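You operate a simulated robot arm through the tools that you are given. There is no shell and no other tool.

You run a simulated two-armed robot. Do the job below in one go: nothing can be reset, and whatever is moved stays where it is left.

JOB
Cook the rice in the steel pot and keep it warm.
Fine: pot into the cooker, white lid on, warm switch on, lever down; wait for the warm lamp.

Only the result counts: the job must be done as asked and must still hold three seconds after the hand-in. Knocking over, shifting, dropping, spilling or breaking anything else fails it. A push-on lid holds only when it is set on centred and level and pressed home; a screw cap is set on level and turned clockwise until tight.

ROBOT AND FRAMES
Two 7-joint arms with fingered hands on one trunk that stands fixed in place. Base frame: the origin is at the foot of the trunk, x ahead of it, y to its left, z up. Readings come in cm, rad, newtons and seconds.
The left shoulder is at [7, 14.2, 133.9], the right one opposite. With the tool pointing down near the work surface each hand reaches from about 10 to 72 cm from the base axis, measured 20 degrees to its own side. Payload 3.6 kg a hand.
The TCP of each hand is the grasp point between the finger pads, 2.5 cm short of the fingertips. In the tool frame z runs along the fingers and y along their closing line. Largest opening 8.8 cm; the body of the gripper starts 2.9 cm behind the TCP. The gripper is a hand of 5 fingers: y runs from the thumb to the fingers, the wrist lies at [-1.3, -9.7, -16.2] in the tool frame, and closing takes about 1.5 s.
Orientation is that of the tool frame in the base frame, as a unit quaternion [x, y, z, w]. With the fingers straight down and the wrist toward the robot, the tool's x, y and z point along [0, 1, 0], [1, 0, 0] and [0, 0, -1] of the base frame.

CONTROLS
- The arms move only by the tool apply_moves. It takes "left_motion", "right_motion" or both (then of equal length, played together; a hand with none holds still); each is a list of rows, each a list of 2 entries, a list of its own where there are three numbers: the shift along the tool's x, y, z in m, then the turn, a rotation vector about the tool's x, y, z in rad. In form: [[[x, y, z], [wx, wy, wz]], ...]. A call has 1 to 20 rows; each row shifts and turns the commanded pose from where the row before left it, along the tool's axes as they then stand. "left_grip" and "right_grip" are, for a hand that has rows, the closure in counts, from 0 (fully open) to 255 (shut), set as the call begins (left out, the last holds). A row lasts 0.2 s, in which the tool goes at most 5 cm and 0.15 rad; a call with a longer step from one row to the next is refused whole, and so is a gripper value outside its range. Where a pose cannot be reached the arm comes as near as it can. A force on the tool above 50 N (or 10 N above the force at the start of the call, whichever is more), or a blocked arm, ends the call early, and 0.2 s more pass. Each finger travels about 7.2 cm/s and halts on what it meets, pressing with about 28 N; the grip force reading is that of the motor and also rises with nothing between the fingers. The clock runs only during rows and for 0.2 s after the last one: add rows that do not move to give the fingers time. The reply holds the time, the measured pose of the TCP, the force on the tool along the base axes, the opening and the grip force, in the units named above and with some noise, with the torque about the TCP (base axes, N m) and any sound that the robot's microphone picked up.
- Cameras (640 x 400 px; columns grow to the right, rows downward): "scene" is now at [11.79, -4.1, 154.85]; the picture's right is [-0.36, -0.93, 0.00], its down [-0.62, 0.24, -0.75] and it looks along [0.70, -0.27, -0.66] (base axes); focal length 297 px, centre (320, 200). "left" rides on the left gripper at [-5.9, -7.9, -10.5] in its tool frame; the picture's right is [-0.73, -0.32, 0.61], its down [0.62, -0.68, 0.38] and it looks along [0.29, 0.66, 0.70] (tool axes); focal length 234 px, centre (320, 200). "right" rides on the right gripper at [5.9, -7.9, -10.5] in its tool frame; the picture's right is [-0.73, 0.32, -0.61], its down [-0.62, -0.68, 0.38] and it looks along [-0.29, 0.66, 0.70] (tool axes); focal length 234 px, centre (320, 200). There is no depth. A picture from a camera that has moved, and an enlarged one, comes with that camera's place and axes in the base frame and with its lens. The place of the scene camera against the robot may be out by one fixed shift of up to 2.5 cm in any direction.
- get_image(camera): a new picture of that camera. It takes no simulated time.
- slide_trunk(by): slides the trunk up (or, below 0, down) by that many cm; the arms and the scene camera ride with it, the base frame stays. It gives what a move gives, with no picture.
- finger_targets(index, middle, ring, little, thumb_bend, thumb_turn, hand): sets how far each is bent, from 0 (flat) to 1 (curled in); at 0.3 the hand is open as for a grip, at 0.7 the pads meet at the TCP. One left out holds its place. A second passes; each finger stops where it meets its share of the squeeze, and holds until it gets a number again. A gripper value or a shape takes the hand back. It gives what a move gives, with no picture; readings hold the bend of each and the force on index, middle, ring, little, thumb and palm. thumb_turn goes from beside the hand (0) to across from the fingers (1), as for a grip.
- preshape(shape, hand): the hand has 5 fingers and takes this shape, open, in about a second: jaw (thumb against the fingers, like two jaws); tri (thumb and two fingers); tip (a fingertip pinch); poke (one finger out to press); point (the index stretched); flat (the hand flat); cup (the hand cupped); fist (a fist). The gripper value then closes the fingers along that shape, each until it touches; the sizes above hold for jaw. It gives what a move gives, with no picture.
- head_to(pan, tilt): turns the head with the scene camera to pan (to the left, within 1.501 rad either way) and tilt (down, from -0.506 to 1.204), counted from straight ahead of the robot. It gives what a move gives.
- close_up(camera, box): a new picture of the part [left, top, right, bottom] of that camera's present view, enlarged. It takes no simulated time.
- hand_in(): hands the job in; it is judged then, once.

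Nothing tells you positions but the pictures and the camera data. Unless the task says otherwise, let go and move clear before handing in.

The tools are called after "Request:" by a JSON object that holds its "fn" and its "kwargs". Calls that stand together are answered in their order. apply_moves: Moves the arms, as the interface text tells. Its arguments: {"type":"object","properties":{"left_motion":{"type":"array","items":{"type":"array"}},"left_grip":{"type":"number"},"right_motion":{"type":"array","items":{"type":"array"}},"right_grip":{"type":"number"}},"required":[]} The other tools are called the same way: slide_trunk (by) slides the trunk up or down; preshape (shape, hand) gives the hand a shape; finger_targets (index, middle, ring, little, thumb_bend, thumb_turn, hand) moves the fingers one by one; head_to (pan, tilt) turns the head that bears the scene camera; get_image (camera) takes a picture; close_up (camera, box) takes an enlarged picture of a part of a camera's view; hand_in () hands the job in.

At the start:

```text
clock: 0.0
left_position: [52.18, 6.99, 130.57]
left_orientation: [0.707, 0.707, 0.0, 0.0]
left_force: [0.2, -1.2, 0.2]
left_ft_torque: [0.02, 0.03, -0.01]
left_grip_width: 8.77
left_finger_force: 0.0
left_shape: jaw
left_bend: [0.3, 0.3, 0.3, 0.3, 0.3, 0.98]
left_finger forces: [0.1, 0.1, 0.1, 0.1, 0.1, 0.0]
right_position: [37.69, -28.75, 130.75]
right_orientation: [0.707, 0.707, 0.0, -0.001]
right_force: [0.8, -0.5, 0.0]
right_ft_torque: [0.0, -0.03, -0.02]
right_grip_width: 8.8
right_finger_force: 0.0
right_shape: jaw
right_bend: [0.3, 0.3, 0.3, 0.3, 0.3, 0.98]
right_finger forces: [0.1, 0.0, 0.0, 0.0, 0.0, 0.0]
trunk travel left (down, up): [-87.5, 6.5]
head pan, tilt: [-0.365, 0.724]
```

scene: 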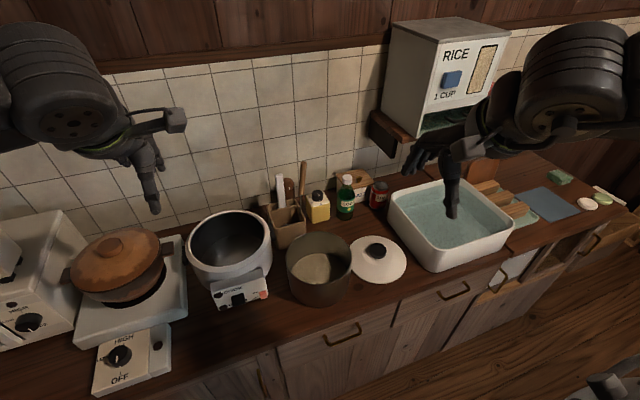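
right: 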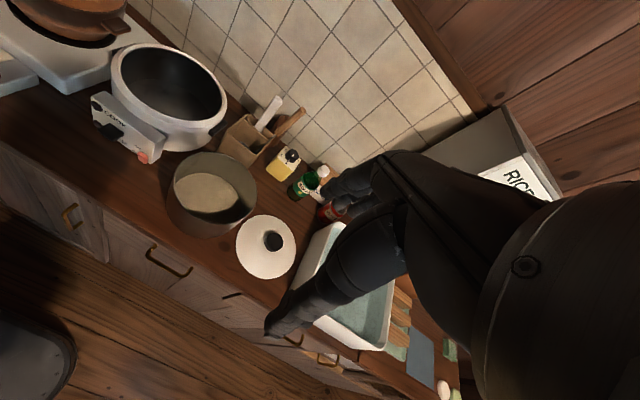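
left: 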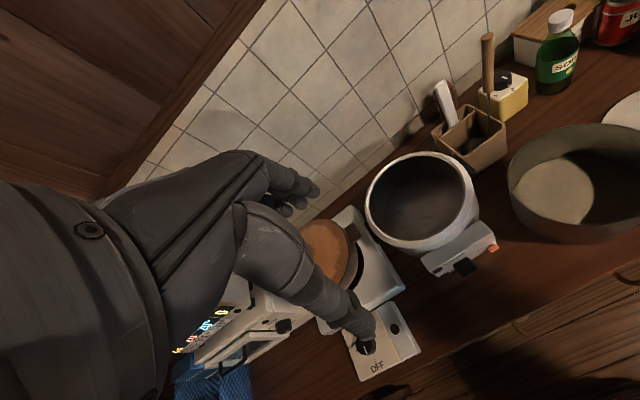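

I see a counter with a stove (clay pot), a rice cooker (empty, silver body with front panel), a steel pot with rice in it, a white lid, a sink and a rice dispenser. I will look closer at the cooker, pot and lid before moving anything.

Request:
{"fn": "close_up", "kwargs": {"camera": "scene", "box": [170, 190, 300, 320]}}

Request:
{"fn": "close_up", "kwargs": {"camera": "scene", "box": [270, 210, 420, 310]}}

Request:
{"fn": "close_up", "kwargs": {"camera": "right", "box": [80, 30, 320, 290]}}

Request:
{"fn": "close_up", "kwargs": {"camera": "left", "box": [340, 120, 640, 300]}}

```text
3.08 times, centred on (235, 255) of scene
camera zoom: at [11.79, -4.1, 154.85], right [-0.36, -0.93, 0.0], down [-0.62, 0.24, -0.75], along [0.7, -0.27, -0.66], focal length 915 px, centre (582, 31)
```

zoom: 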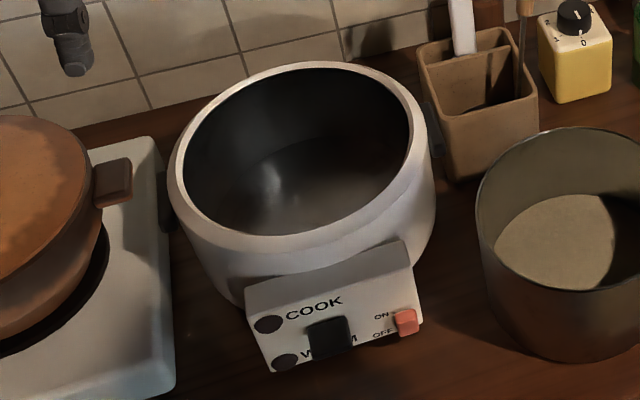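

```text
4.00 times, centred on (345, 260) of scene
camera zoom: at [11.79, -4.1, 154.85], right [-0.36, -0.93, 0.0], down [-0.62, 0.24, -0.75], along [0.7, -0.27, -0.66], focal length 1189 px, centre (220, -40)
```

zoom: 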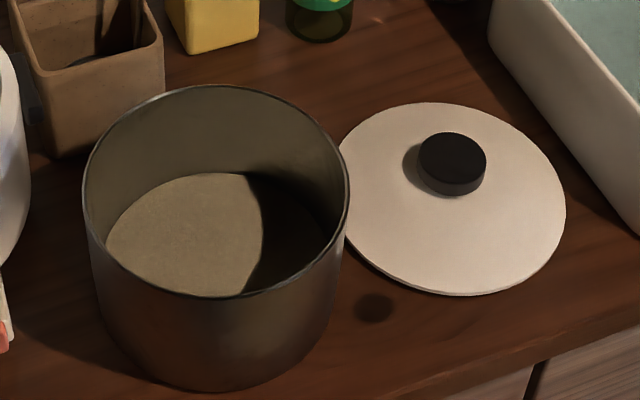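

```text
1.54 times, centred on (200, 160) of right
camera zoom: at [29.83, -22.88, 141.28], right [0.32, -0.73, 0.61], down [-0.68, -0.62, -0.38], along [0.66, -0.29, -0.7], focal length 360 px, centre (505, 262)
```

zoom: 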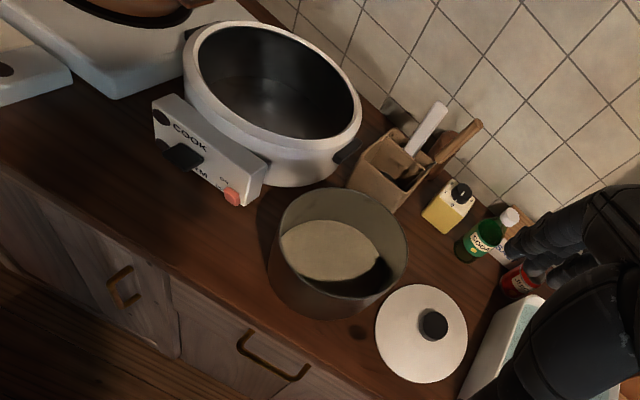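

```text
2.13 times, centred on (490, 210) of left
camera zoom: at [44.42, 1.03, 141.11], right [-0.32, -0.73, -0.61], down [-0.68, 0.62, -0.38], along [0.66, 0.29, -0.7], focal length 500 px, centre (-43, 179)
```

zoom: 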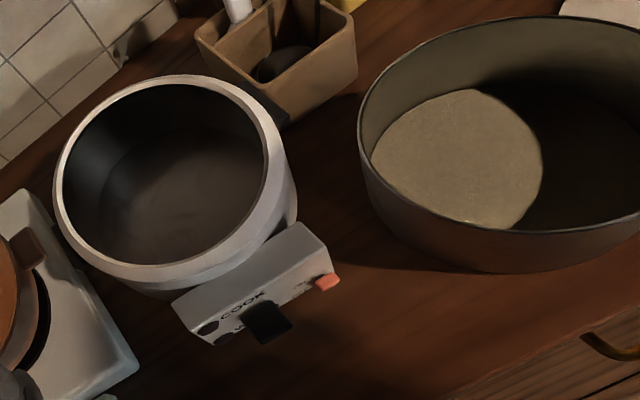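

The steel pot (about 16 cm wide, holding rice) stands near (52, -20), the cooker near (68, 0) and the lid near (54, -36). I'll move the left hand to get a second viewpoint on the pot and triangulate better.

Request:
{"fn": "apply_moves", "kwargs": {"left_motion": [[[-0.025, -0.02, 0], [0, 0, 0]], [[-0.03, -0.03, 0], [0, 0, 0]], [[-0.03, -0.03, 0], [0, 0, 0]], [[-0.02, -0.02, 0], [0, 0, 0]], [[0, 0, 0], [0, 0, 0]]], "right_motion": [[[-0.02, -0.01, 0], [0, 0, 0]], [[-0.02, -0.01, 0], [0, 0, 0]], [[-0.02, -0.01, 0], [0, 0, 0]], [[0, 0, 0], [0, 0, 0]], [[0, 0, 0], [0, 0, 0]]]}}

Request:
{"fn": "get_image", "kwargs": {"camera": "left"}}

Request:
{"fn": "get_image", "kwargs": {"camera": "right"}}

Request:
{"fn": "get_image", "kwargs": {"camera": "scene"}}

```text
clock: 1.2
left_position: [42.09, -3.5, 130.62]
left_orientation: [0.707, 0.707, 0.0, 0.0]
left_force: [0.0, 0.2, 0.1]
left_ft_torque: [0.01, 0.02, -0.02]
left_grip_width: 8.77
left_finger_force: 0.0
left_shape: jaw
left_bend: [0.3, 0.3, 0.3, 0.3, 0.3, 0.98]
left_finger forces: [0.1, 0.0, 0.1, 0.1, 0.1, 0.0]
right_position: [34.56, -34.6, 130.84]
right_orientation: [0.708, 0.707, 0.0, -0.001]
right_force: [-0.5, 0.3, 0.4]
right_ft_torque: [0.0, -0.04, 0.0]
right_grip_width: 8.74
right_finger_force: 0.0
right_shape: jaw
right_bend: [0.3, 0.3, 0.3, 0.3, 0.3, 0.98]
right_finger forces: [0.2, 0.1, 0.0, 0.1, 0.0, 0.0]
trunk travel left (down, up): [-87.5, 6.5]
head pan, tilt: [-0.365, 0.724]
```

```text
taken
camera left: at [34.29, -9.6, 141.09], right [-0.32, -0.73, -0.61], down [-0.68, 0.62, -0.38], along [0.66, 0.29, -0.7], focal length 234 px, centre (320, 200)
```

left: 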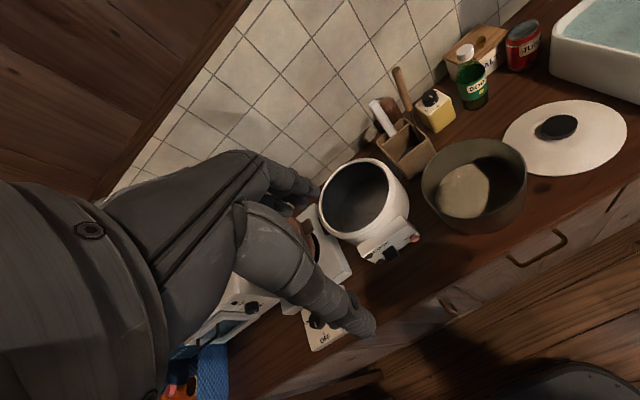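

```text
taken
camera right: at [26.8, -28.73, 141.4], right [0.32, -0.73, 0.61], down [-0.68, -0.62, -0.38], along [0.66, -0.29, -0.7], focal length 234 px, centre (320, 200)
```

right: 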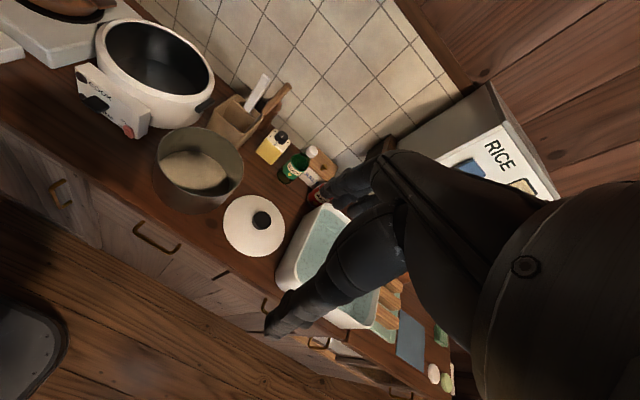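

```text
taken
camera scene: at [11.84, -4.09, 154.84], right [-0.36, -0.93, 0.0], down [-0.62, 0.24, -0.75], along [0.7, -0.27, -0.66], focal length 297 px, centre (320, 200)
```

scene: 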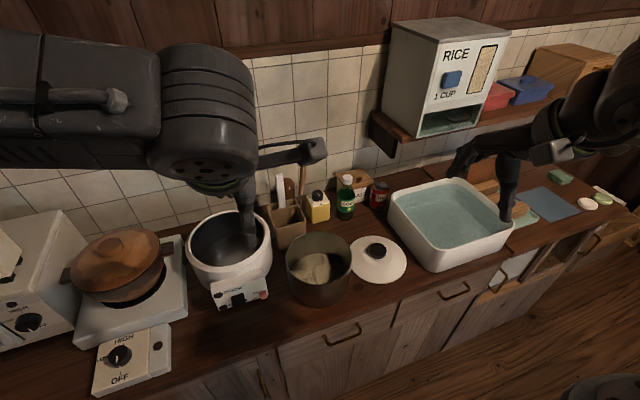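

Request:
{"fn": "close_up", "kwargs": {"camera": "left", "box": [310, 120, 550, 270]}}

Request:
{"fn": "close_up", "kwargs": {"camera": "right", "box": [60, 110, 300, 260]}}

Request:
{"fn": "close_up", "kwargs": {"camera": "right", "box": [60, 10, 300, 160]}}

Request:
{"fn": "close_up", "kwargs": {"camera": "left", "box": [480, 60, 640, 200]}}

```text
2.67 times, centred on (430, 195) of left
camera zoom: at [34.29, -9.6, 141.09], right [-0.32, -0.73, -0.61], down [-0.68, 0.62, -0.38], along [0.66, 0.29, -0.7], focal length 624 px, centre (27, 213)
```

zoom: 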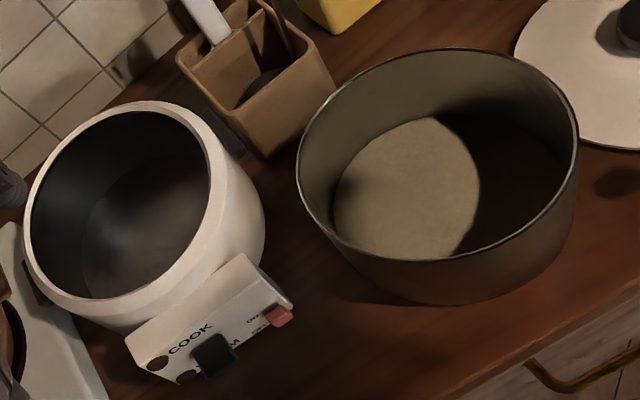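

```text
2.67 times, centred on (180, 185) of right
camera zoom: at [26.8, -28.73, 141.4], right [0.32, -0.73, 0.61], down [-0.68, -0.62, -0.38], along [0.66, -0.29, -0.7], focal length 624 px, centre (693, 240)
```

zoom: 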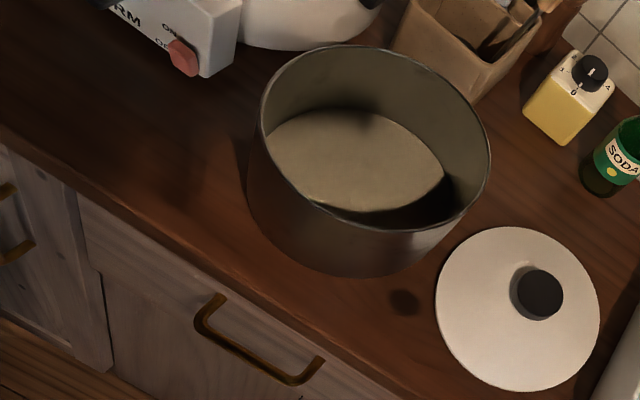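

```text
2.67 times, centred on (180, 85) of right
camera zoom: at [26.8, -28.73, 141.4], right [0.32, -0.73, 0.61], down [-0.68, -0.62, -0.38], along [0.66, -0.29, -0.7], focal length 624 px, centre (693, 507)
```

zoom: 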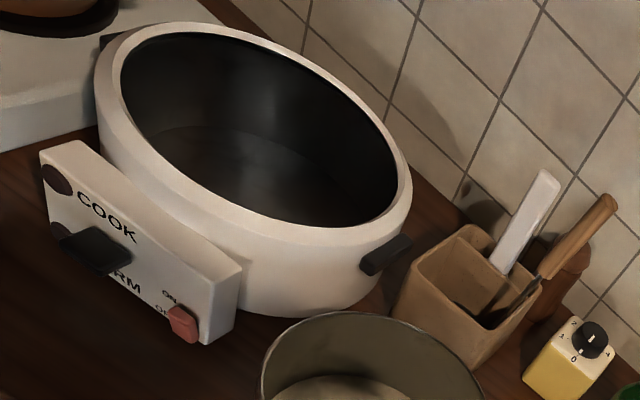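

```text
2.86 times, centred on (560, 130) of left
camera zoom: at [34.29, -9.6, 141.09], right [-0.32, -0.73, -0.61], down [-0.68, 0.62, -0.38], along [0.66, 0.29, -0.7], focal length 669 px, centre (-366, 400)
```

zoom: 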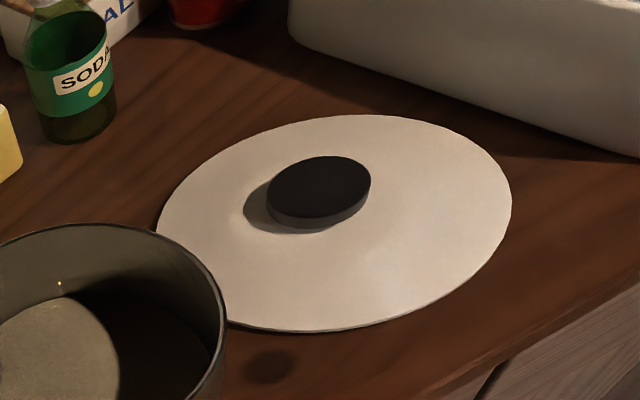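

Triangulating gives the pot rim at about (55.9, -20, 96.5) with a 16 cm diameter, and the cooker opening at about (68, -0.4, 98) with an 18 cm inner diameter. The lid is at about (56.7, -38, 86) and 16.7 cm wide. I'll move both hand cameras closer for finer views.

Request:
{"fn": "apply_moves", "kwargs": {"left_motion": [[[0, 0.025, 0.03], [0, 0, 0]], [[0, 0.025, 0.04], [0, 0, 0]], [[0, 0.025, 0.04], [0, 0, 0]], [[0, 0.025, 0.04], [0, 0, 0]], [[0, 0, 0.03], [0, 0, 0]], [[0, 0, 0], [0, 0, 0]]], "right_motion": [[[-0.01, 0.01, 0.02], [0, 0, 0]], [[-0.01, 0.02, 0.03], [0, 0, 0]], [[-0.01, 0.02, 0.03], [0, 0, 0]], [[0, 0.005, 0.03], [0, 0, 0]], [[0, 0, 0.02], [0, 0, 0]], [[0, 0, 0], [0, 0, 0]]]}}

Request:
{"fn": "get_image", "kwargs": {"camera": "left"}}

Request:
{"fn": "get_image", "kwargs": {"camera": "right"}}

Request:
{"fn": "get_image", "kwargs": {"camera": "scene"}}

```text
clock: 2.6
left_position: [52.35, -3.38, 112.51]
left_orientation: [0.707, 0.707, 0.0, 0.0]
left_force: [0.7, -1.3, -0.3]
left_ft_torque: [0.04, 0.03, 0.02]
left_grip_width: 8.79
left_finger_force: 0.0
left_shape: jaw
left_bend: [0.3, 0.3, 0.3, 0.3, 0.3, 0.98]
left_finger forces: [0.0, 0.0, 0.1, 0.0, 0.1, 0.0]
right_position: [40.01, -37.82, 117.83]
right_orientation: [0.707, 0.707, 0.0, 0.0]
right_force: [1.0, -0.7, -0.1]
right_ft_torque: [0.0, 0.0, -0.02]
right_grip_width: 8.79
right_finger_force: 0.0
right_shape: jaw
right_bend: [0.3, 0.3, 0.3, 0.3, 0.3, 0.98]
right_finger forces: [0.0, 0.1, 0.0, 0.1, 0.0, 0.0]
trunk travel left (down, up): [-87.5, 6.5]
head pan, tilt: [-0.365, 0.724]
```

```text
taken
camera left: at [44.44, -9.4, 123.02], right [-0.32, -0.73, -0.61], down [-0.68, 0.62, -0.38], along [0.66, 0.29, -0.7], focal length 234 px, centre (320, 200)
```

left: 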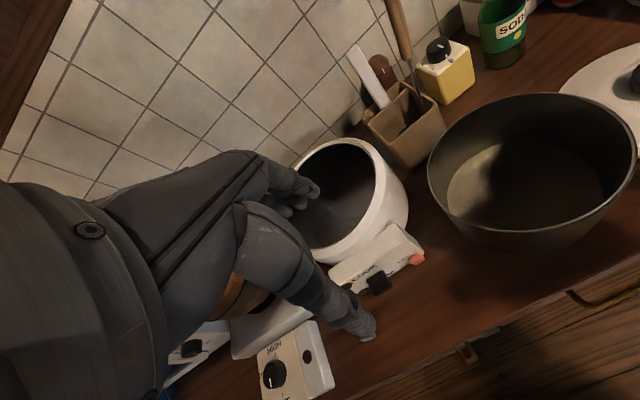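

```text
taken
camera right: at [32.19, -31.98, 128.37], right [0.32, -0.73, 0.61], down [-0.68, -0.62, -0.38], along [0.66, -0.29, -0.7], focal length 234 px, centre (320, 200)
```

right: 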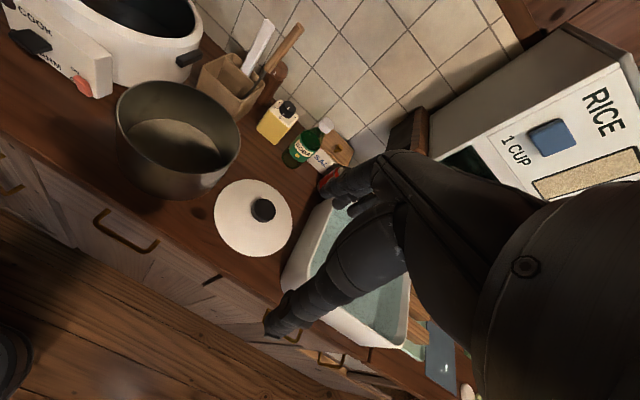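

```text
taken
camera scene: at [11.71, -4.1, 154.85], right [-0.36, -0.93, 0.0], down [-0.62, 0.24, -0.75], along [0.7, -0.27, -0.66], focal length 297 px, centre (320, 200)
```

scene: 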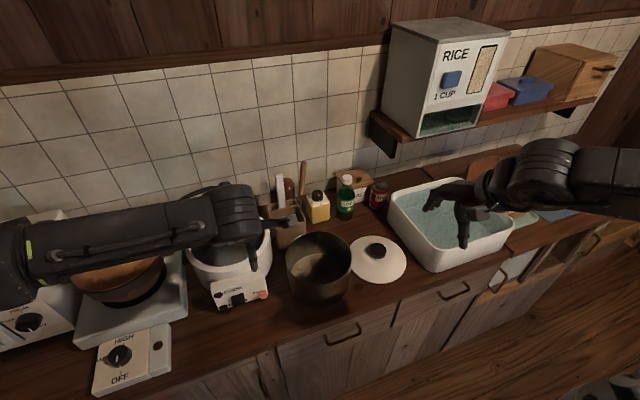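

The views are closer now, with the left hand above the cooker front and the right hand near the lid. I'll take enlarged pictures of the panel, the pot and the lid to refine the numbers.

Request:
{"fn": "close_up", "kwargs": {"camera": "left", "box": [300, 120, 460, 300]}}

Request:
{"fn": "close_up", "kwargs": {"camera": "left", "box": [410, 70, 640, 270]}}

Request:
{"fn": "close_up", "kwargs": {"camera": "right", "box": [100, 70, 310, 270]}}

Request:
{"fn": "close_up", "kwargs": {"camera": "right", "box": [0, 0, 240, 150]}}

```text
2.22 times, centred on (380, 210) of left
camera zoom: at [44.44, -9.4, 123.02], right [-0.32, -0.73, -0.61], down [-0.68, 0.62, -0.38], along [0.66, 0.29, -0.7], focal length 520 px, centre (187, 178)
```

zoom: 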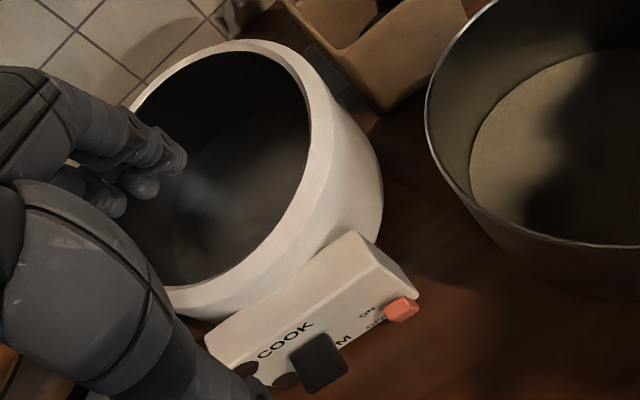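

```text
2.00 times, centred on (525, 170) of left
camera zoom: at [44.44, -9.4, 123.02], right [-0.32, -0.73, -0.61], down [-0.68, 0.62, -0.38], along [0.66, 0.29, -0.7], focal length 468 px, centre (-90, 260)
```

zoom: 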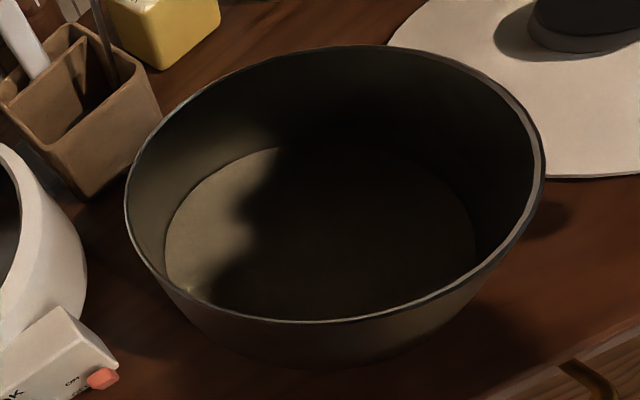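

```text
2.00 times, centred on (205, 170) of right
camera zoom: at [32.19, -31.98, 128.37], right [0.32, -0.73, 0.61], down [-0.68, -0.62, -0.38], along [0.66, -0.29, -0.7], focal length 468 px, centre (550, 260)
```

zoom: 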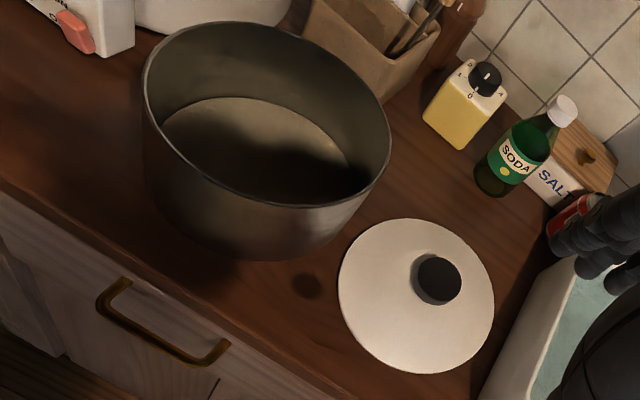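

```text
2.67 times, centred on (120, 75) of right
camera zoom: at [32.19, -31.98, 128.37], right [0.32, -0.73, 0.61], down [-0.68, -0.62, -0.38], along [0.66, -0.29, -0.7], focal length 624 px, centre (853, 533)
```

zoom: 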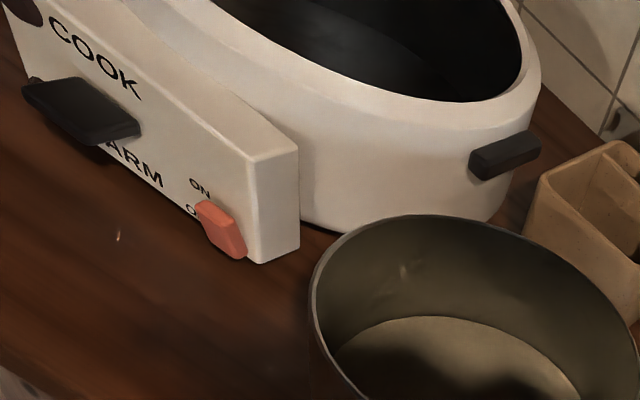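

The pot rim centre is about (55.7, -20.1, 96.3). The panel front is near x = 57, with the lever tip near (56, 1.7, 89) and the red switch near (56.7, -4.4, 87). I plan to carry the pot with both hands, each pinching the rim 60 degrees to its side of the near point, so first I raise and yaw both hands.

Request:
{"fn": "apply_moves", "kwargs": {"left_motion": [[[0, 0, -0.01], [0, 0, 0.1496]], [[0, 0, -0.01], [0, 0, 0.1496]], [[0, 0, -0.01], [0, 0, 0.1496]], [[0, 0, -0.01], [0, 0, 0.1496]], [[0, 0, -0.01], [0, 0, 0.1496]], [[0, 0, 0], [0, 0, 0.1496]], [[0, 0, 0], [0, 0, 0.1496]], [[0, 0, 0], [0, 0, 0]]], "right_motion": [[[0, 0, 0], [0, 0, -0.1496]], [[0, 0, 0], [0, 0, -0.1496]], [[0, 0, 0], [0, 0, -0.1496]], [[0, 0, 0], [0, 0, -0.1496]], [[0, 0, 0], [0, 0, -0.1496]], [[0, 0, 0], [0, 0, -0.1496]], [[0, 0, 0], [0, 0, -0.1496]], [[0, 0, 0], [0, 0, 0]]]}}

Request:
{"fn": "get_image", "kwargs": {"camera": "left"}}

Request:
{"fn": "get_image", "kwargs": {"camera": "right"}}

Request:
{"fn": "get_image", "kwargs": {"camera": "scene"}}

```text
clock: 4.4
left_position: [52.31, -3.44, 117.53]
left_orientation: [0.966, 0.259, 0.0, 0.0]
left_force: [0.2, -0.3, 0.4]
left_ft_torque: [0.02, -0.01, -0.03]
left_grip_width: 8.79
left_finger_force: 0.1
left_shape: jaw
left_bend: [0.3, 0.3, 0.3, 0.3, 0.3, 0.98]
left_finger forces: [0.0, 0.0, 0.0, 0.0, 0.0, 0.0]
right_position: [41.01, -31.03, 118.04]
right_orientation: [0.497, 0.868, -0.004, 0.004]
right_force: [-0.4, 0.6, -0.3]
right_ft_torque: [0.01, -0.02, 0.0]
right_grip_width: 8.78
right_finger_force: 0.1
right_shape: jaw
right_bend: [0.3, 0.3, 0.3, 0.3, 0.3, 0.98]
right_finger forces: [0.2, 0.0, 0.1, 0.0, 0.0, 0.0]
right hand out of reach, approached as far as the arm can: row 3, 4, 5, 6, 7
trunk travel left (down, up): [-87.5, 6.5]
head pan, tilt: [-0.365, 0.724]
```

```text
taken
camera left: at [43.32, 0.39, 128.05], right [-0.79, -0.08, -0.61], down [0.2, 0.9, -0.38], along [0.58, -0.42, -0.7], focal length 234 px, centre (320, 200)
```

left: 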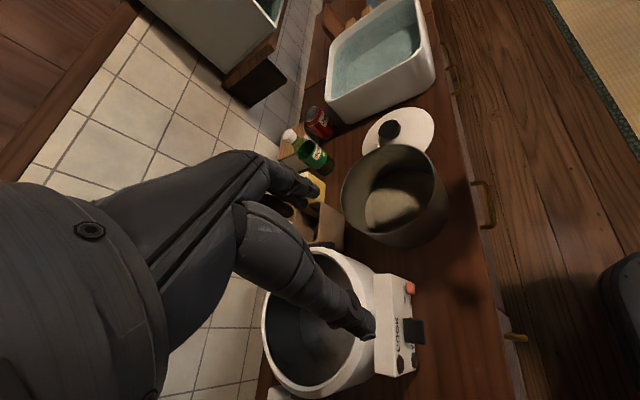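

```text
taken
camera right: at [31.35, -29.85, 128.53], right [0.64, -0.46, 0.62], down [-0.27, -0.89, -0.37], along [0.72, 0.07, -0.69], focal length 234 px, centre (320, 200)
```

right: 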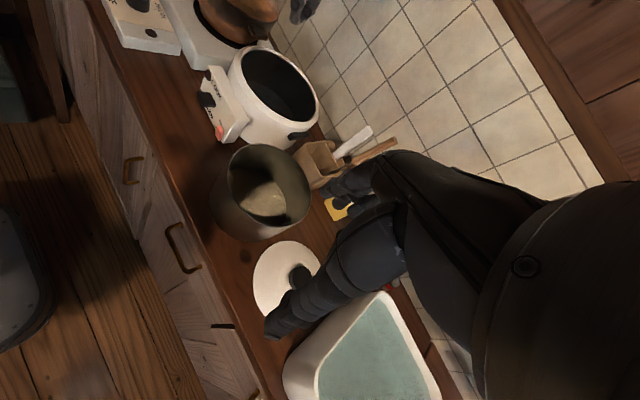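

```text
taken
camera scene: at [11.8, -4.05, 154.85], right [-0.36, -0.93, 0.0], down [-0.62, 0.24, -0.75], along [0.7, -0.27, -0.66], focal length 297 px, centre (320, 200)
```

scene: 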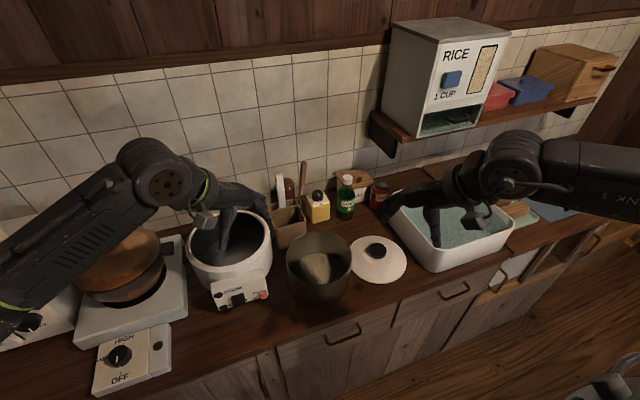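

Both hands are yawed, though the right one drifted inward because it could not fully hold its spot there. I'll bring both to hover beside the pot and check that the poses are reachable.

Request:
{"fn": "apply_moves", "kwargs": {"left_motion": [[[-0.0144, 0.0135, 0.008], [0, 0, 0]], [[-0.0144, 0.0135, 0.008], [0, 0, 0]], [[-0.0144, 0.0135, 0.008], [0, 0, 0]], [[-0.0144, 0.0135, 0.008], [0, 0, 0]], [[0, 0, 0], [0, 0, 0]]], "right_motion": [[[-0.0119, 0.0294, 0.008], [0, 0, 0]], [[-0.0119, 0.0294, 0.008], [0, 0, 0]], [[-0.0119, 0.0294, 0.008], [0, 0, 0]], [[-0.0119, 0.0294, 0.008], [0, 0, 0]], [[0, 0, 0], [0, 0, 0]]]}}

Request:
{"fn": "get_image", "kwargs": {"camera": "left"}}

Request:
{"fn": "get_image", "kwargs": {"camera": "right"}}

Request:
{"fn": "get_image", "kwargs": {"camera": "scene"}}

```text
clock: 5.6
left_position: [50.02, -11.12, 114.54]
left_orientation: [0.966, 0.259, 0.001, -0.001]
left_force: [-0.4, 0.4, 0.4]
left_ft_torque: [0.02, 0.0, 0.01]
left_grip_width: 8.76
left_finger_force: 0.0
left_shape: jaw
left_bend: [0.3, 0.3, 0.3, 0.3, 0.3, 0.98]
left_finger forces: [0.1, 0.0, 0.1, 0.1, 0.1, 0.0]
right_position: [51.36, -29.77, 115.28]
right_orientation: [0.499, 0.866, -0.004, 0.006]
right_force: [0.0, 0.9, -0.9]
right_ft_torque: [0.03, -0.02, 0.0]
right_grip_width: 8.78
right_finger_force: 0.1
right_shape: jaw
right_bend: [0.3, 0.3, 0.3, 0.3, 0.3, 0.98]
right_finger forces: [0.0, 0.1, 0.0, 0.1, 0.1, 0.1]
right hand out of reach, approached as far as the arm can: row 4
trunk travel left (down, up): [-87.5, 6.5]
head pan, tilt: [-0.365, 0.724]
```

```text
taken
camera left: at [40.98, -7.31, 124.95], right [-0.79, -0.08, -0.61], down [0.2, 0.9, -0.38], along [0.58, -0.42, -0.7], focal length 234 px, centre (320, 200)
```

left: 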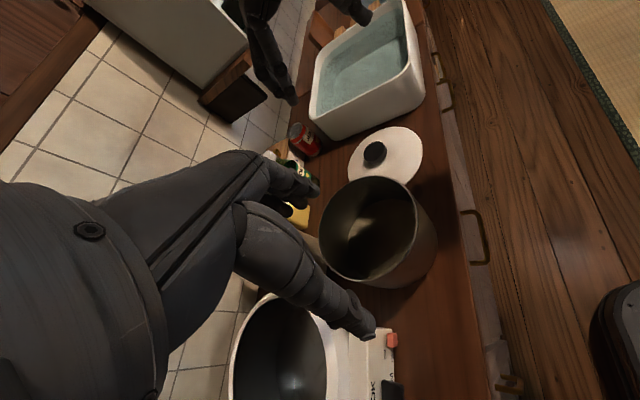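

```text
taken
camera right: at [41.63, -28.54, 125.84], right [0.64, -0.46, 0.62], down [-0.27, -0.89, -0.37], along [0.72, 0.07, -0.69], focal length 234 px, centre (320, 200)
```

right: 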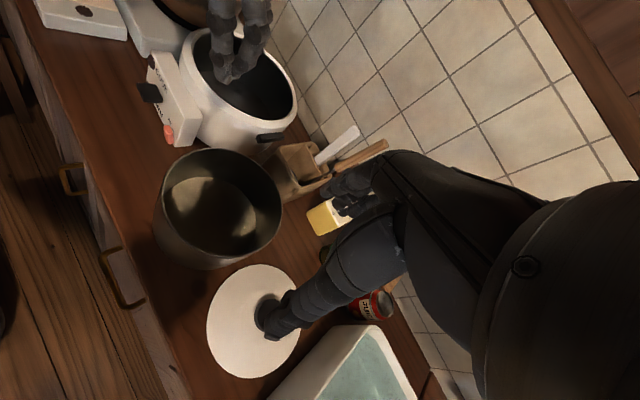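

```text
taken
camera scene: at [11.61, -4.25, 154.86], right [-0.36, -0.93, 0.0], down [-0.62, 0.24, -0.75], along [0.7, -0.27, -0.66], focal length 297 px, centre (320, 200)
```

scene: 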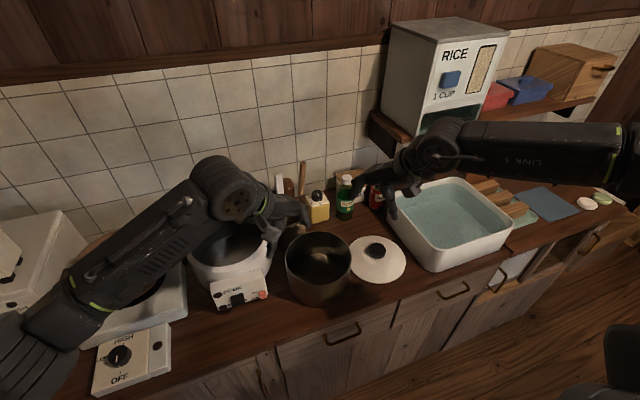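

The left pose is fine, but the right one is at its limit with a 60 degree yaw this far right. Before gripping I'll test whether both hands can reach the mirrored grip poses above the cooker.

Request:
{"fn": "apply_moves", "kwargs": {"left_motion": [[[0.0268, -0.0114, 0], [0, 0, 0]], [[0.0268, -0.0114, 0], [0, 0, 0]], [[0.0268, -0.0114, 0], [0, 0, 0]], [[0.0268, -0.0114, 0], [0, 0, 0]], [[0.0268, -0.0114, 0], [0, 0, 0]], [[0.0268, -0.0114, 0], [0, 0, 0]], [[0.0268, -0.0114, 0], [0, 0, 0]], [[0.0268, -0.0114, 0], [0, 0, 0]], [[0, 0, 0], [0, 0, 0]]], "right_motion": [[[-0.0011, 0.033, 0], [0, 0, 0]], [[-0.0011, 0.033, 0], [0, 0, 0]], [[-0.0011, 0.033, 0], [0, 0, 0]], [[-0.0011, 0.033, 0], [0, 0, 0]], [[-0.0011, 0.033, 0], [0, 0, 0]], [[-0.0011, 0.033, 0], [0, 0, 0]], [[-0.0011, 0.033, 0], [0, 0, 0]], [[-0.0011, 0.033, 0], [0, 0, 0]], [[0, 0, 0], [0, 0, 0]]]}}

Request:
{"fn": "get_image", "kwargs": {"camera": "left"}}

Request:
{"fn": "get_image", "kwargs": {"camera": "right"}}

Request:
{"fn": "get_image", "kwargs": {"camera": "scene"}}

```text
clock: 7.6
left_position: [63.99, 7.76, 114.67]
left_orientation: [0.966, 0.259, 0.0, -0.001]
left_force: [0.0, 0.0, -0.5]
left_ft_torque: [0.02, 0.0, -0.01]
left_grip_width: 8.8
left_finger_force: 0.1
left_shape: jaw
left_bend: [0.3, 0.3, 0.3, 0.3, 0.3, 0.98]
left_finger forces: [0.0, 0.1, 0.0, 0.0, 0.0, 0.1]
right_position: [58.07, -25.89, 115.28]
right_orientation: [0.499, 0.867, -0.004, 0.006]
right_force: [-0.2, -0.5, -0.4]
right_ft_torque: [0.01, 0.01, -0.02]
right_grip_width: 8.79
right_finger_force: 0.1
right_shape: jaw
right_bend: [0.3, 0.3, 0.3, 0.3, 0.3, 0.98]
right_finger forces: [0.1, 0.1, 0.0, 0.0, 0.0, 0.1]
right hand out of reach, approached as far as the arm can: row 3, 4, 5, 6, 7, 8
trunk travel left (down, up): [-87.5, 6.5]
head pan, tilt: [-0.365, 0.724]
```

```text
taken
camera left: at [54.91, 11.5, 125.12], right [-0.79, -0.08, -0.61], down [0.2, 0.9, -0.38], along [0.58, -0.42, -0.7], focal length 234 px, centre (320, 200)
```

left: 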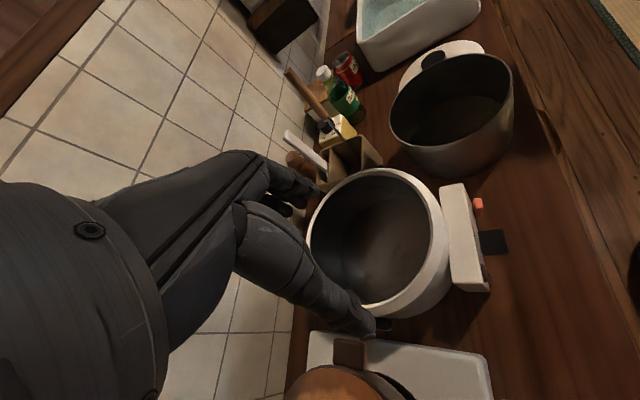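

```text
taken
camera right: at [48.41, -24.62, 125.84], right [0.64, -0.46, 0.62], down [-0.27, -0.89, -0.37], along [0.72, 0.07, -0.69], focal length 234 px, centre (320, 200)
```

right: 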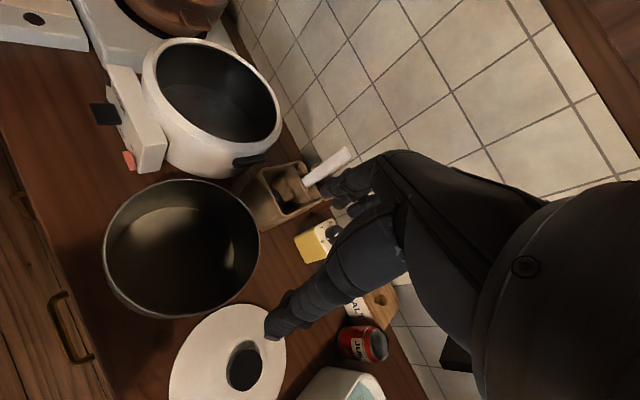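

```text
taken
camera scene: at [11.78, -4.13, 154.85], right [-0.36, -0.93, 0.0], down [-0.62, 0.24, -0.75], along [0.7, -0.27, -0.66], focal length 297 px, centre (320, 200)
```

scene: 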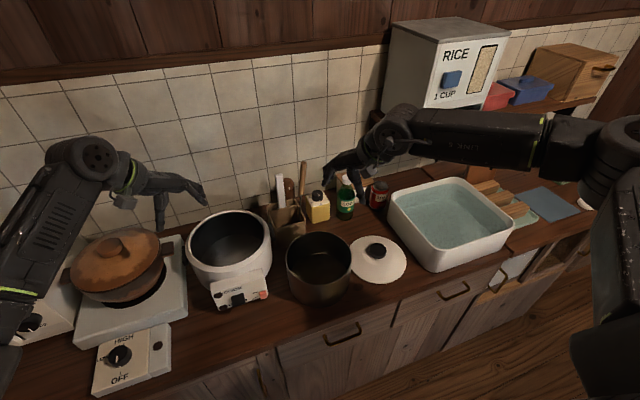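

The left hand reaches its cooker pose well, but the right arm has run into an awkward elbow-out configuration. I'll unwind the right hand's yaw to restore its normal configuration, then turn it again closer to the centre line.

Request:
{"fn": "apply_moves", "kwargs": {"right_motion": [[[0, -0.01, -0.01], [0, 0, 0.1496]], [[0, -0.01, -0.01], [0, 0, 0.1496]], [[0, -0.01, -0.01], [0, 0, 0.1496]], [[0, 0, 0], [0, 0, 0.1496]], [[0, 0, 0], [0, 0, 0.1496]], [[0, 0, 0], [0, 0, 0.1496]], [[0, 0, 0], [0, 0, 0.1496]], [[0, 0, 0], [0, 0, 0]], [[0, 0, 0], [0, 0, 0]]]}}

Request:
{"fn": "get_image", "kwargs": {"camera": "scene"}}

```text
clock: 9.6
left_position: [63.96, 7.59, 114.62]
left_orientation: [0.966, 0.259, 0.0, 0.0]
left_force: [0.2, -0.1, -0.4]
left_ft_torque: [0.02, 0.02, -0.01]
left_grip_width: 8.79
left_finger_force: 0.2
left_shape: jaw
left_bend: [0.3, 0.3, 0.3, 0.3, 0.3, 0.98]
left_finger forces: [0.0, 0.1, 0.1, 0.0, 0.1, 0.0]
right_position: [55.42, -26.79, 118.32]
right_orientation: [0.865, 0.502, -0.002, 0.005]
right_force: [-0.4, -0.4, 0.3]
right_ft_torque: [0.02, -0.03, 0.0]
right_grip_width: 8.79
right_finger_force: 0.0
right_shape: jaw
right_bend: [0.3, 0.3, 0.3, 0.3, 0.3, 0.98]
right_finger forces: [0.1, 0.1, 0.0, 0.0, 0.0, 0.0]
trunk travel left (down, up): [-87.5, 6.5]
head pan, tilt: [-0.365, 0.724]
```

```text
taken
camera scene: at [11.79, -4.16, 154.85], right [-0.36, -0.93, 0.0], down [-0.62, 0.24, -0.75], along [0.7, -0.27, -0.66], focal length 297 px, centre (320, 200)
```

scene: 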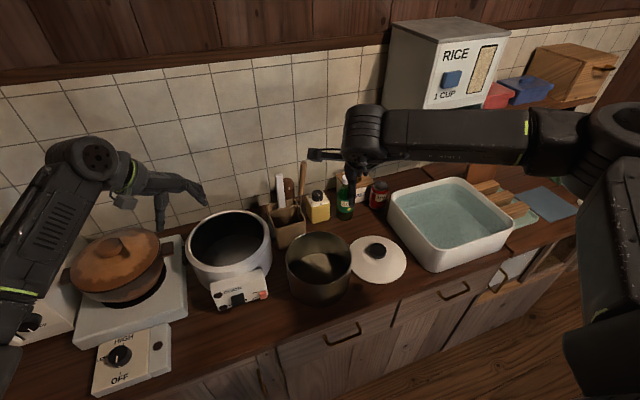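

The right hand only ever reached about 30 degrees of yaw, and its elbow is now swung far out. I'll bring it back towards its starting pose with zero yaw to restore a normal arm posture.

Request:
{"fn": "apply_moves", "kwargs": {"right_motion": [[[0, -0.01, -0.02], [0, 0, -0.131]], [[0, -0.01, -0.02], [0, 0, -0.131]], [[0, -0.01, -0.02], [0, 0, -0.131]], [[0, -0.01, -0.02], [0, 0, -0.131]], [[0, -0.035, -0.01], [0, 0, 0]], [[0, -0.035, -0.01], [0, 0, 0]], [[0, -0.035, -0.01], [0, 0, 0]], [[0, -0.035, -0.01], [0, 0, 0]], [[0, 0, 0], [0, 0, 0]], [[0, 0, 0], [0, 0, 0]]]}}

Request:
{"fn": "get_image", "kwargs": {"camera": "scene"}}

```text
clock: 11.8
left_position: [63.99, 7.7, 114.63]
left_orientation: [0.966, 0.259, -0.001, 0.0]
left_force: [0.8, -0.2, 0.4]
left_ft_torque: [0.03, -0.01, -0.02]
left_grip_width: 8.76
left_finger_force: 0.2
left_shape: jaw
left_bend: [0.3, 0.3, 0.3, 0.3, 0.3, 0.98]
left_finger forces: [0.0, 0.0, 0.1, 0.0, 0.0, 0.0]
right_position: [37.51, -25.28, 130.05]
right_orientation: [0.705, 0.709, -0.004, 0.005]
right_force: [-0.8, 0.7, -0.3]
right_ft_torque: [-0.03, -0.01, 0.01]
right_grip_width: 8.77
right_finger_force: 0.1
right_shape: jaw
right_bend: [0.3, 0.3, 0.3, 0.3, 0.3, 0.98]
right_finger forces: [0.0, 0.0, 0.0, 0.0, 0.0, 0.0]
trunk travel left (down, up): [-87.5, 6.5]
head pan, tilt: [-0.365, 0.724]
```

```text
taken
camera scene: at [11.88, -4.11, 154.84], right [-0.36, -0.93, 0.0], down [-0.62, 0.24, -0.75], along [0.7, -0.27, -0.66], focal length 297 px, centre (320, 200)
```

scene: 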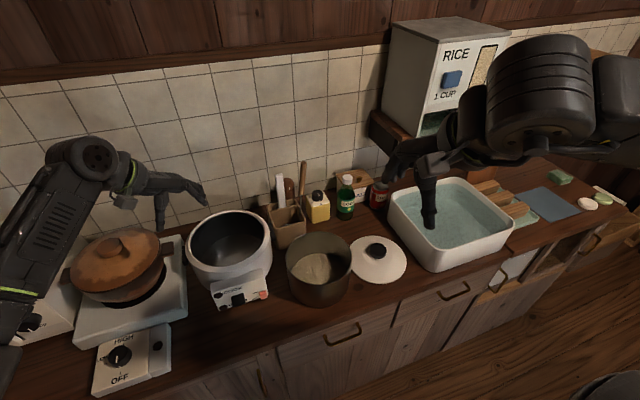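

The right arm looks normal again. Now I'll bring it nearer the centre line with zero yaw and rotate there, mirroring how the left hand succeeded.

Request:
{"fn": "apply_moves", "kwargs": {"right_motion": [[[0.034, 0.021, 0.02], [0, 0, 0]], [[0.034, 0.021, 0.02], [0, 0, 0]], [[0.034, 0.021, 0.02], [0, 0, 0]], [[0.034, 0.021, 0.02], [0, 0, 0]], [[0.034, 0.021, 0.02], [0, 0, 0]], [[0, 0, 0], [0, 0, -0.1496]], [[0, 0, 0], [0, 0, -0.1496]], [[0, 0, 0], [0, 0, -0.1496]], [[0, 0, 0], [0, 0, -0.1496]], [[0, 0, 0], [0, 0, -0.1496]], [[0, 0, 0], [0, 0, -0.1496]], [[0, 0, 0], [0, 0, -0.1496]], [[0, 0, 0], [0, 0, 0]]]}}

Request:
{"fn": "get_image", "kwargs": {"camera": "scene"}}

```text
clock: 14.6
left_position: [63.92, 7.71, 114.56]
left_orientation: [0.966, 0.259, 0.0, 0.0]
left_force: [0.4, 1.0, 0.8]
left_ft_torque: [0.01, 0.04, -0.02]
left_grip_width: 8.8
left_finger_force: 0.0
left_shape: jaw
left_bend: [0.3, 0.3, 0.3, 0.3, 0.3, 0.98]
left_finger forces: [0.0, 0.0, 0.0, 0.1, 0.0, 0.0]
right_position: [47.97, -8.51, 119.97]
right_orientation: [0.281, 0.96, -0.005, 0.003]
right_force: [0.1, -1.2, -0.1]
right_ft_torque: [0.0, -0.02, 0.01]
right_grip_width: 8.8
right_finger_force: 0.0
right_shape: jaw
right_bend: [0.3, 0.3, 0.3, 0.3, 0.3, 0.98]
right_finger forces: [0.0, 0.0, 0.0, 0.0, 0.1, 0.0]
trunk travel left (down, up): [-87.5, 6.5]
head pan, tilt: [-0.365, 0.724]
```

```text
taken
camera scene: at [11.77, -4.1, 154.85], right [-0.36, -0.93, 0.0], down [-0.62, 0.24, -0.75], along [0.7, -0.27, -0.66], focal length 297 px, centre (320, 200)
```

scene: 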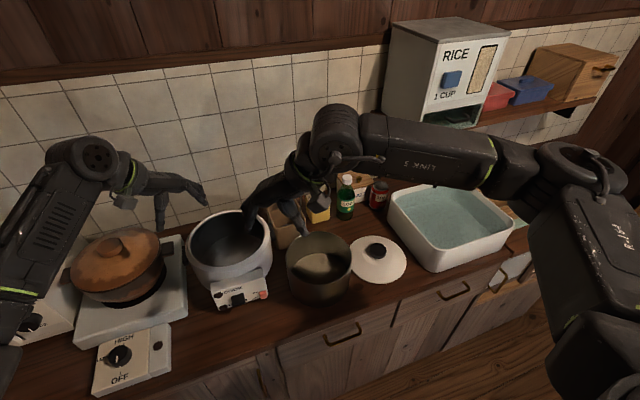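

The right hand now holds a 57 degree yaw. I'll test its grip pose above the cooker.

Request:
{"fn": "apply_moves", "kwargs": {"right_motion": [[[-0.0218, 0.0166, 0.008], [0, 0, 0]], [[-0.0218, 0.0166, 0.008], [0, 0, 0]], [[-0.0218, 0.0166, 0.008], [0, 0, 0]], [[-0.0218, 0.0166, 0.008], [0, 0, 0]], [[-0.0218, 0.0166, 0.008], [0, 0, 0]], [[-0.0218, 0.0166, 0.008], [0, 0, 0]], [[0, 0, 0], [0, 0, 0]]]}}

Request:
{"fn": "get_image", "kwargs": {"camera": "scene"}}

Request:
{"fn": "get_image", "kwargs": {"camera": "right"}}

Request:
{"fn": "get_image", "kwargs": {"camera": "left"}}

```text
clock: 16.2
left_position: [63.98, 7.64, 114.61]
left_orientation: [0.966, 0.259, 0.0, 0.0]
left_force: [-0.6, 0.5, 0.6]
left_ft_torque: [0.01, 0.0, -0.02]
left_grip_width: 8.78
left_finger_force: 0.1
left_shape: jaw
left_bend: [0.3, 0.3, 0.3, 0.3, 0.3, 0.98]
left_finger forces: [0.0, 0.0, 0.0, 0.1, 0.1, 0.0]
right_position: [48.1, -8.47, 120.0]
right_orientation: [0.28, 0.96, -0.006, 0.003]
right_force: [-0.1, -0.1, 0.4]
right_ft_torque: [0.0, 0.04, -0.02]
right_grip_width: 8.78
right_finger_force: 0.1
right_shape: jaw
right_bend: [0.3, 0.3, 0.3, 0.3, 0.3, 0.98]
right_finger forces: [0.0, 0.1, 0.1, 0.0, 0.0, 0.0]
right hand out of reach, approached as far as the arm can: row 1, 2, 3, 4, 5, 6
trunk travel left (down, up): [-87.5, 6.5]
head pan, tilt: [-0.365, 0.724]
```

```text
taken
camera scene: at [11.8, -4.1, 154.85], right [-0.36, -0.93, 0.0], down [-0.62, 0.24, -0.75], along [0.7, -0.27, -0.66], focal length 297 px, centre (320, 200)
```

scene: 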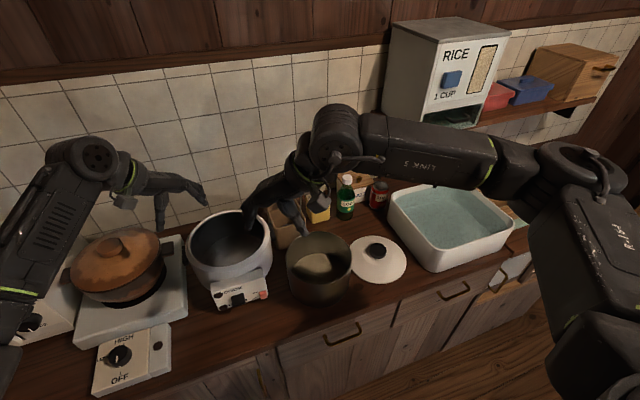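

```text
taken
camera right: at [38.94, -11.86, 130.61], right [0.78, -0.11, 0.61], down [0.16, -0.91, -0.37], along [0.6, 0.39, -0.7], focal length 234 px, centre (320, 200)
```

right: 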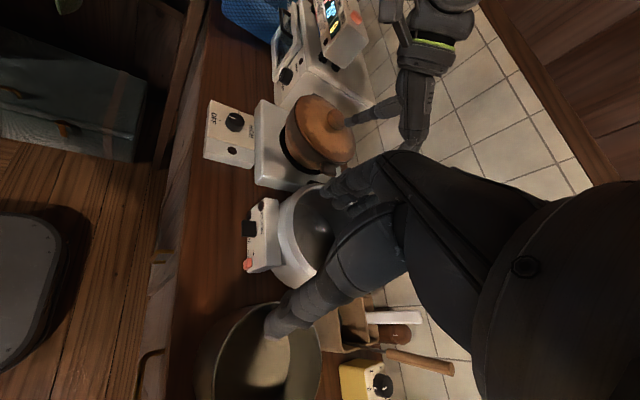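

```text
taken
camera left: at [54.91, 11.5, 125.1], right [-0.79, -0.08, -0.61], down [0.2, 0.9, -0.38], along [0.58, -0.42, -0.7], focal length 234 px, centre (320, 200)
```

left: 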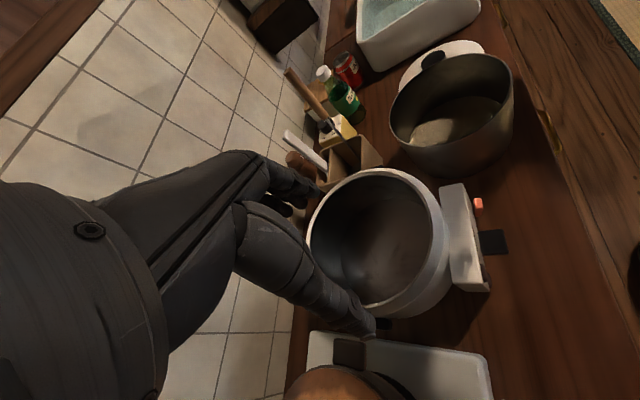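

The right arm is stuck at a joint limit at that yaw, so I'll reduce its yaw to about 40 degrees and retest the reach. An asymmetric grip, with the left hand further round the side and the right hand nearer the front, would work as well.

Request:
{"fn": "apply_moves", "kwargs": {"right_motion": [[[0, 0, 0], [0, 0, 0.15]], [[0, 0, 0], [0, 0, 0.15]], [[-0.0125, 0.021, 0.01], [0, 0, 0]], [[-0.0125, 0.021, 0.01], [0, 0, 0]], [[-0.0125, 0.021, 0.01], [0, 0, 0]], [[-0.0125, 0.021, 0.01], [0, 0, 0]], [[-0.0125, 0.021, 0.01], [0, 0, 0]], [[-0.0125, 0.021, 0], [0, 0, 0]], [[0, 0, 0], [0, 0, 0]]]}}

Request:
{"fn": "get_image", "kwargs": {"camera": "scene"}}

```text
clock: 18.2
left_position: [63.94, 7.69, 114.6]
left_orientation: [0.966, 0.26, 0.0, 0.001]
left_force: [0.0, -0.3, 1.1]
left_ft_torque: [0.01, 0.0, -0.01]
left_grip_width: 8.77
left_finger_force: 0.0
left_shape: jaw
left_bend: [0.3, 0.3, 0.3, 0.3, 0.3, 0.98]
left_finger forces: [0.1, 0.0, 0.0, 0.0, 0.0, 0.1]
right_position: [62.43, -5.29, 114.95]
right_orientation: [0.397, 0.918, -0.005, 0.005]
right_force: [-0.5, 0.2, -0.3]
right_ft_torque: [0.0, -0.01, 0.02]
right_grip_width: 8.8
right_finger_force: 0.0
right_shape: jaw
right_bend: [0.3, 0.3, 0.3, 0.3, 0.3, 0.98]
right_finger forces: [0.0, 0.0, 0.0, 0.0, 0.1, 0.0]
trunk travel left (down, up): [-87.5, 6.5]
head pan, tilt: [-0.365, 0.724]
```

```text
taken
camera scene: at [11.76, -4.13, 154.85], right [-0.36, -0.93, 0.0], down [-0.62, 0.24, -0.75], along [0.7, -0.27, -0.66], focal length 297 px, centre (320, 200)
```

scene: 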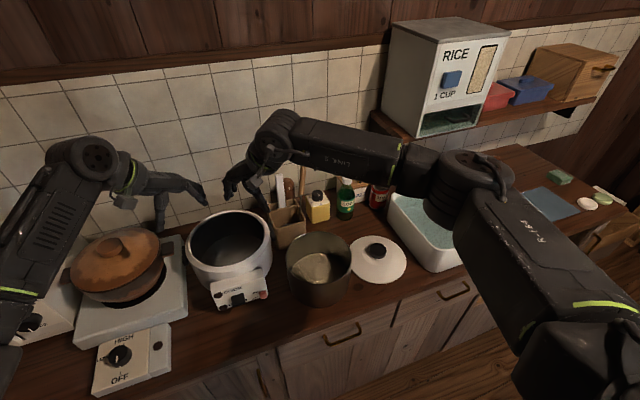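

At about 43 degrees of yaw the right hand reaches its cooker pose. Now I'll test the matching pot pose at the same yaw.

Request:
{"fn": "apply_moves", "kwargs": {"right_motion": [[[-0.0077, -0.0287, 0], [0, 0, 0]], [[-0.0077, -0.0287, 0], [0, 0, 0]], [[-0.0077, -0.0287, 0], [0, 0, 0]], [[-0.0077, -0.0287, 0], [0, 0, 0]], [[-0.0077, -0.0287, 0], [0, 0, 0]], [[-0.0077, -0.0287, 0], [0, 0, 0]], [[-0.0077, -0.0287, 0], [0, 0, 0]], [[-0.0077, -0.0287, 0], [0, 0, 0]], [[0, 0, 0], [0, 0, 0]]]}}

Request:
{"fn": "get_image", "kwargs": {"camera": "scene"}}

Request:
{"fn": "get_image", "kwargs": {"camera": "right"}}

```text
clock: 20.2
left_position: [63.93, 7.7, 114.52]
left_orientation: [0.966, 0.258, 0.0, 0.0]
left_force: [0.4, -0.4, 0.1]
left_ft_torque: [0.01, -0.01, 0.01]
left_grip_width: 8.78
left_finger_force: 0.1
left_shape: jaw
left_bend: [0.3, 0.3, 0.3, 0.3, 0.3, 0.98]
left_finger forces: [0.1, 0.0, 0.0, 0.1, 0.1, 0.0]
right_position: [55.01, -17.28, 115.1]
right_orientation: [0.399, 0.917, -0.005, 0.004]
right_force: [-0.1, 0.0, 0.4]
right_ft_torque: [-0.01, -0.04, 0.02]
right_grip_width: 8.79
right_finger_force: 0.0
right_shape: jaw
right_bend: [0.3, 0.3, 0.3, 0.3, 0.3, 0.98]
right_finger forces: [0.0, 0.0, 0.0, 0.0, 0.0, 0.0]
right hand out of reach, approached as far as the arm can: row 5, 6, 7, 8
trunk travel left (down, up): [-87.5, 6.5]
head pan, tilt: [-0.365, 0.724]
```

```text
taken
camera scene: at [11.84, -4.09, 154.84], right [-0.36, -0.93, 0.0], down [-0.62, 0.24, -0.75], along [0.7, -0.27, -0.66], focal length 297 px, centre (320, 200)
```

scene: 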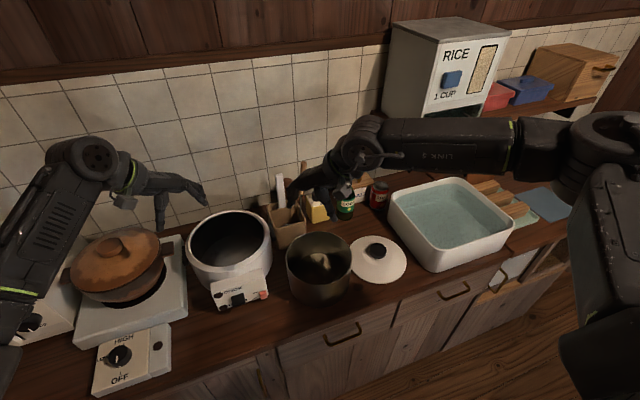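

```text
taken
camera right: at [45.31, -18.21, 125.62], right [0.73, -0.3, 0.61], down [-0.07, -0.93, -0.37], along [0.68, 0.23, -0.7], focal length 234 px, centre (320, 200)
```

right: 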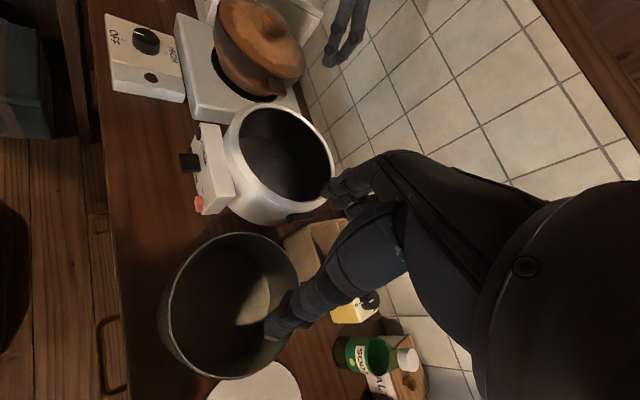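

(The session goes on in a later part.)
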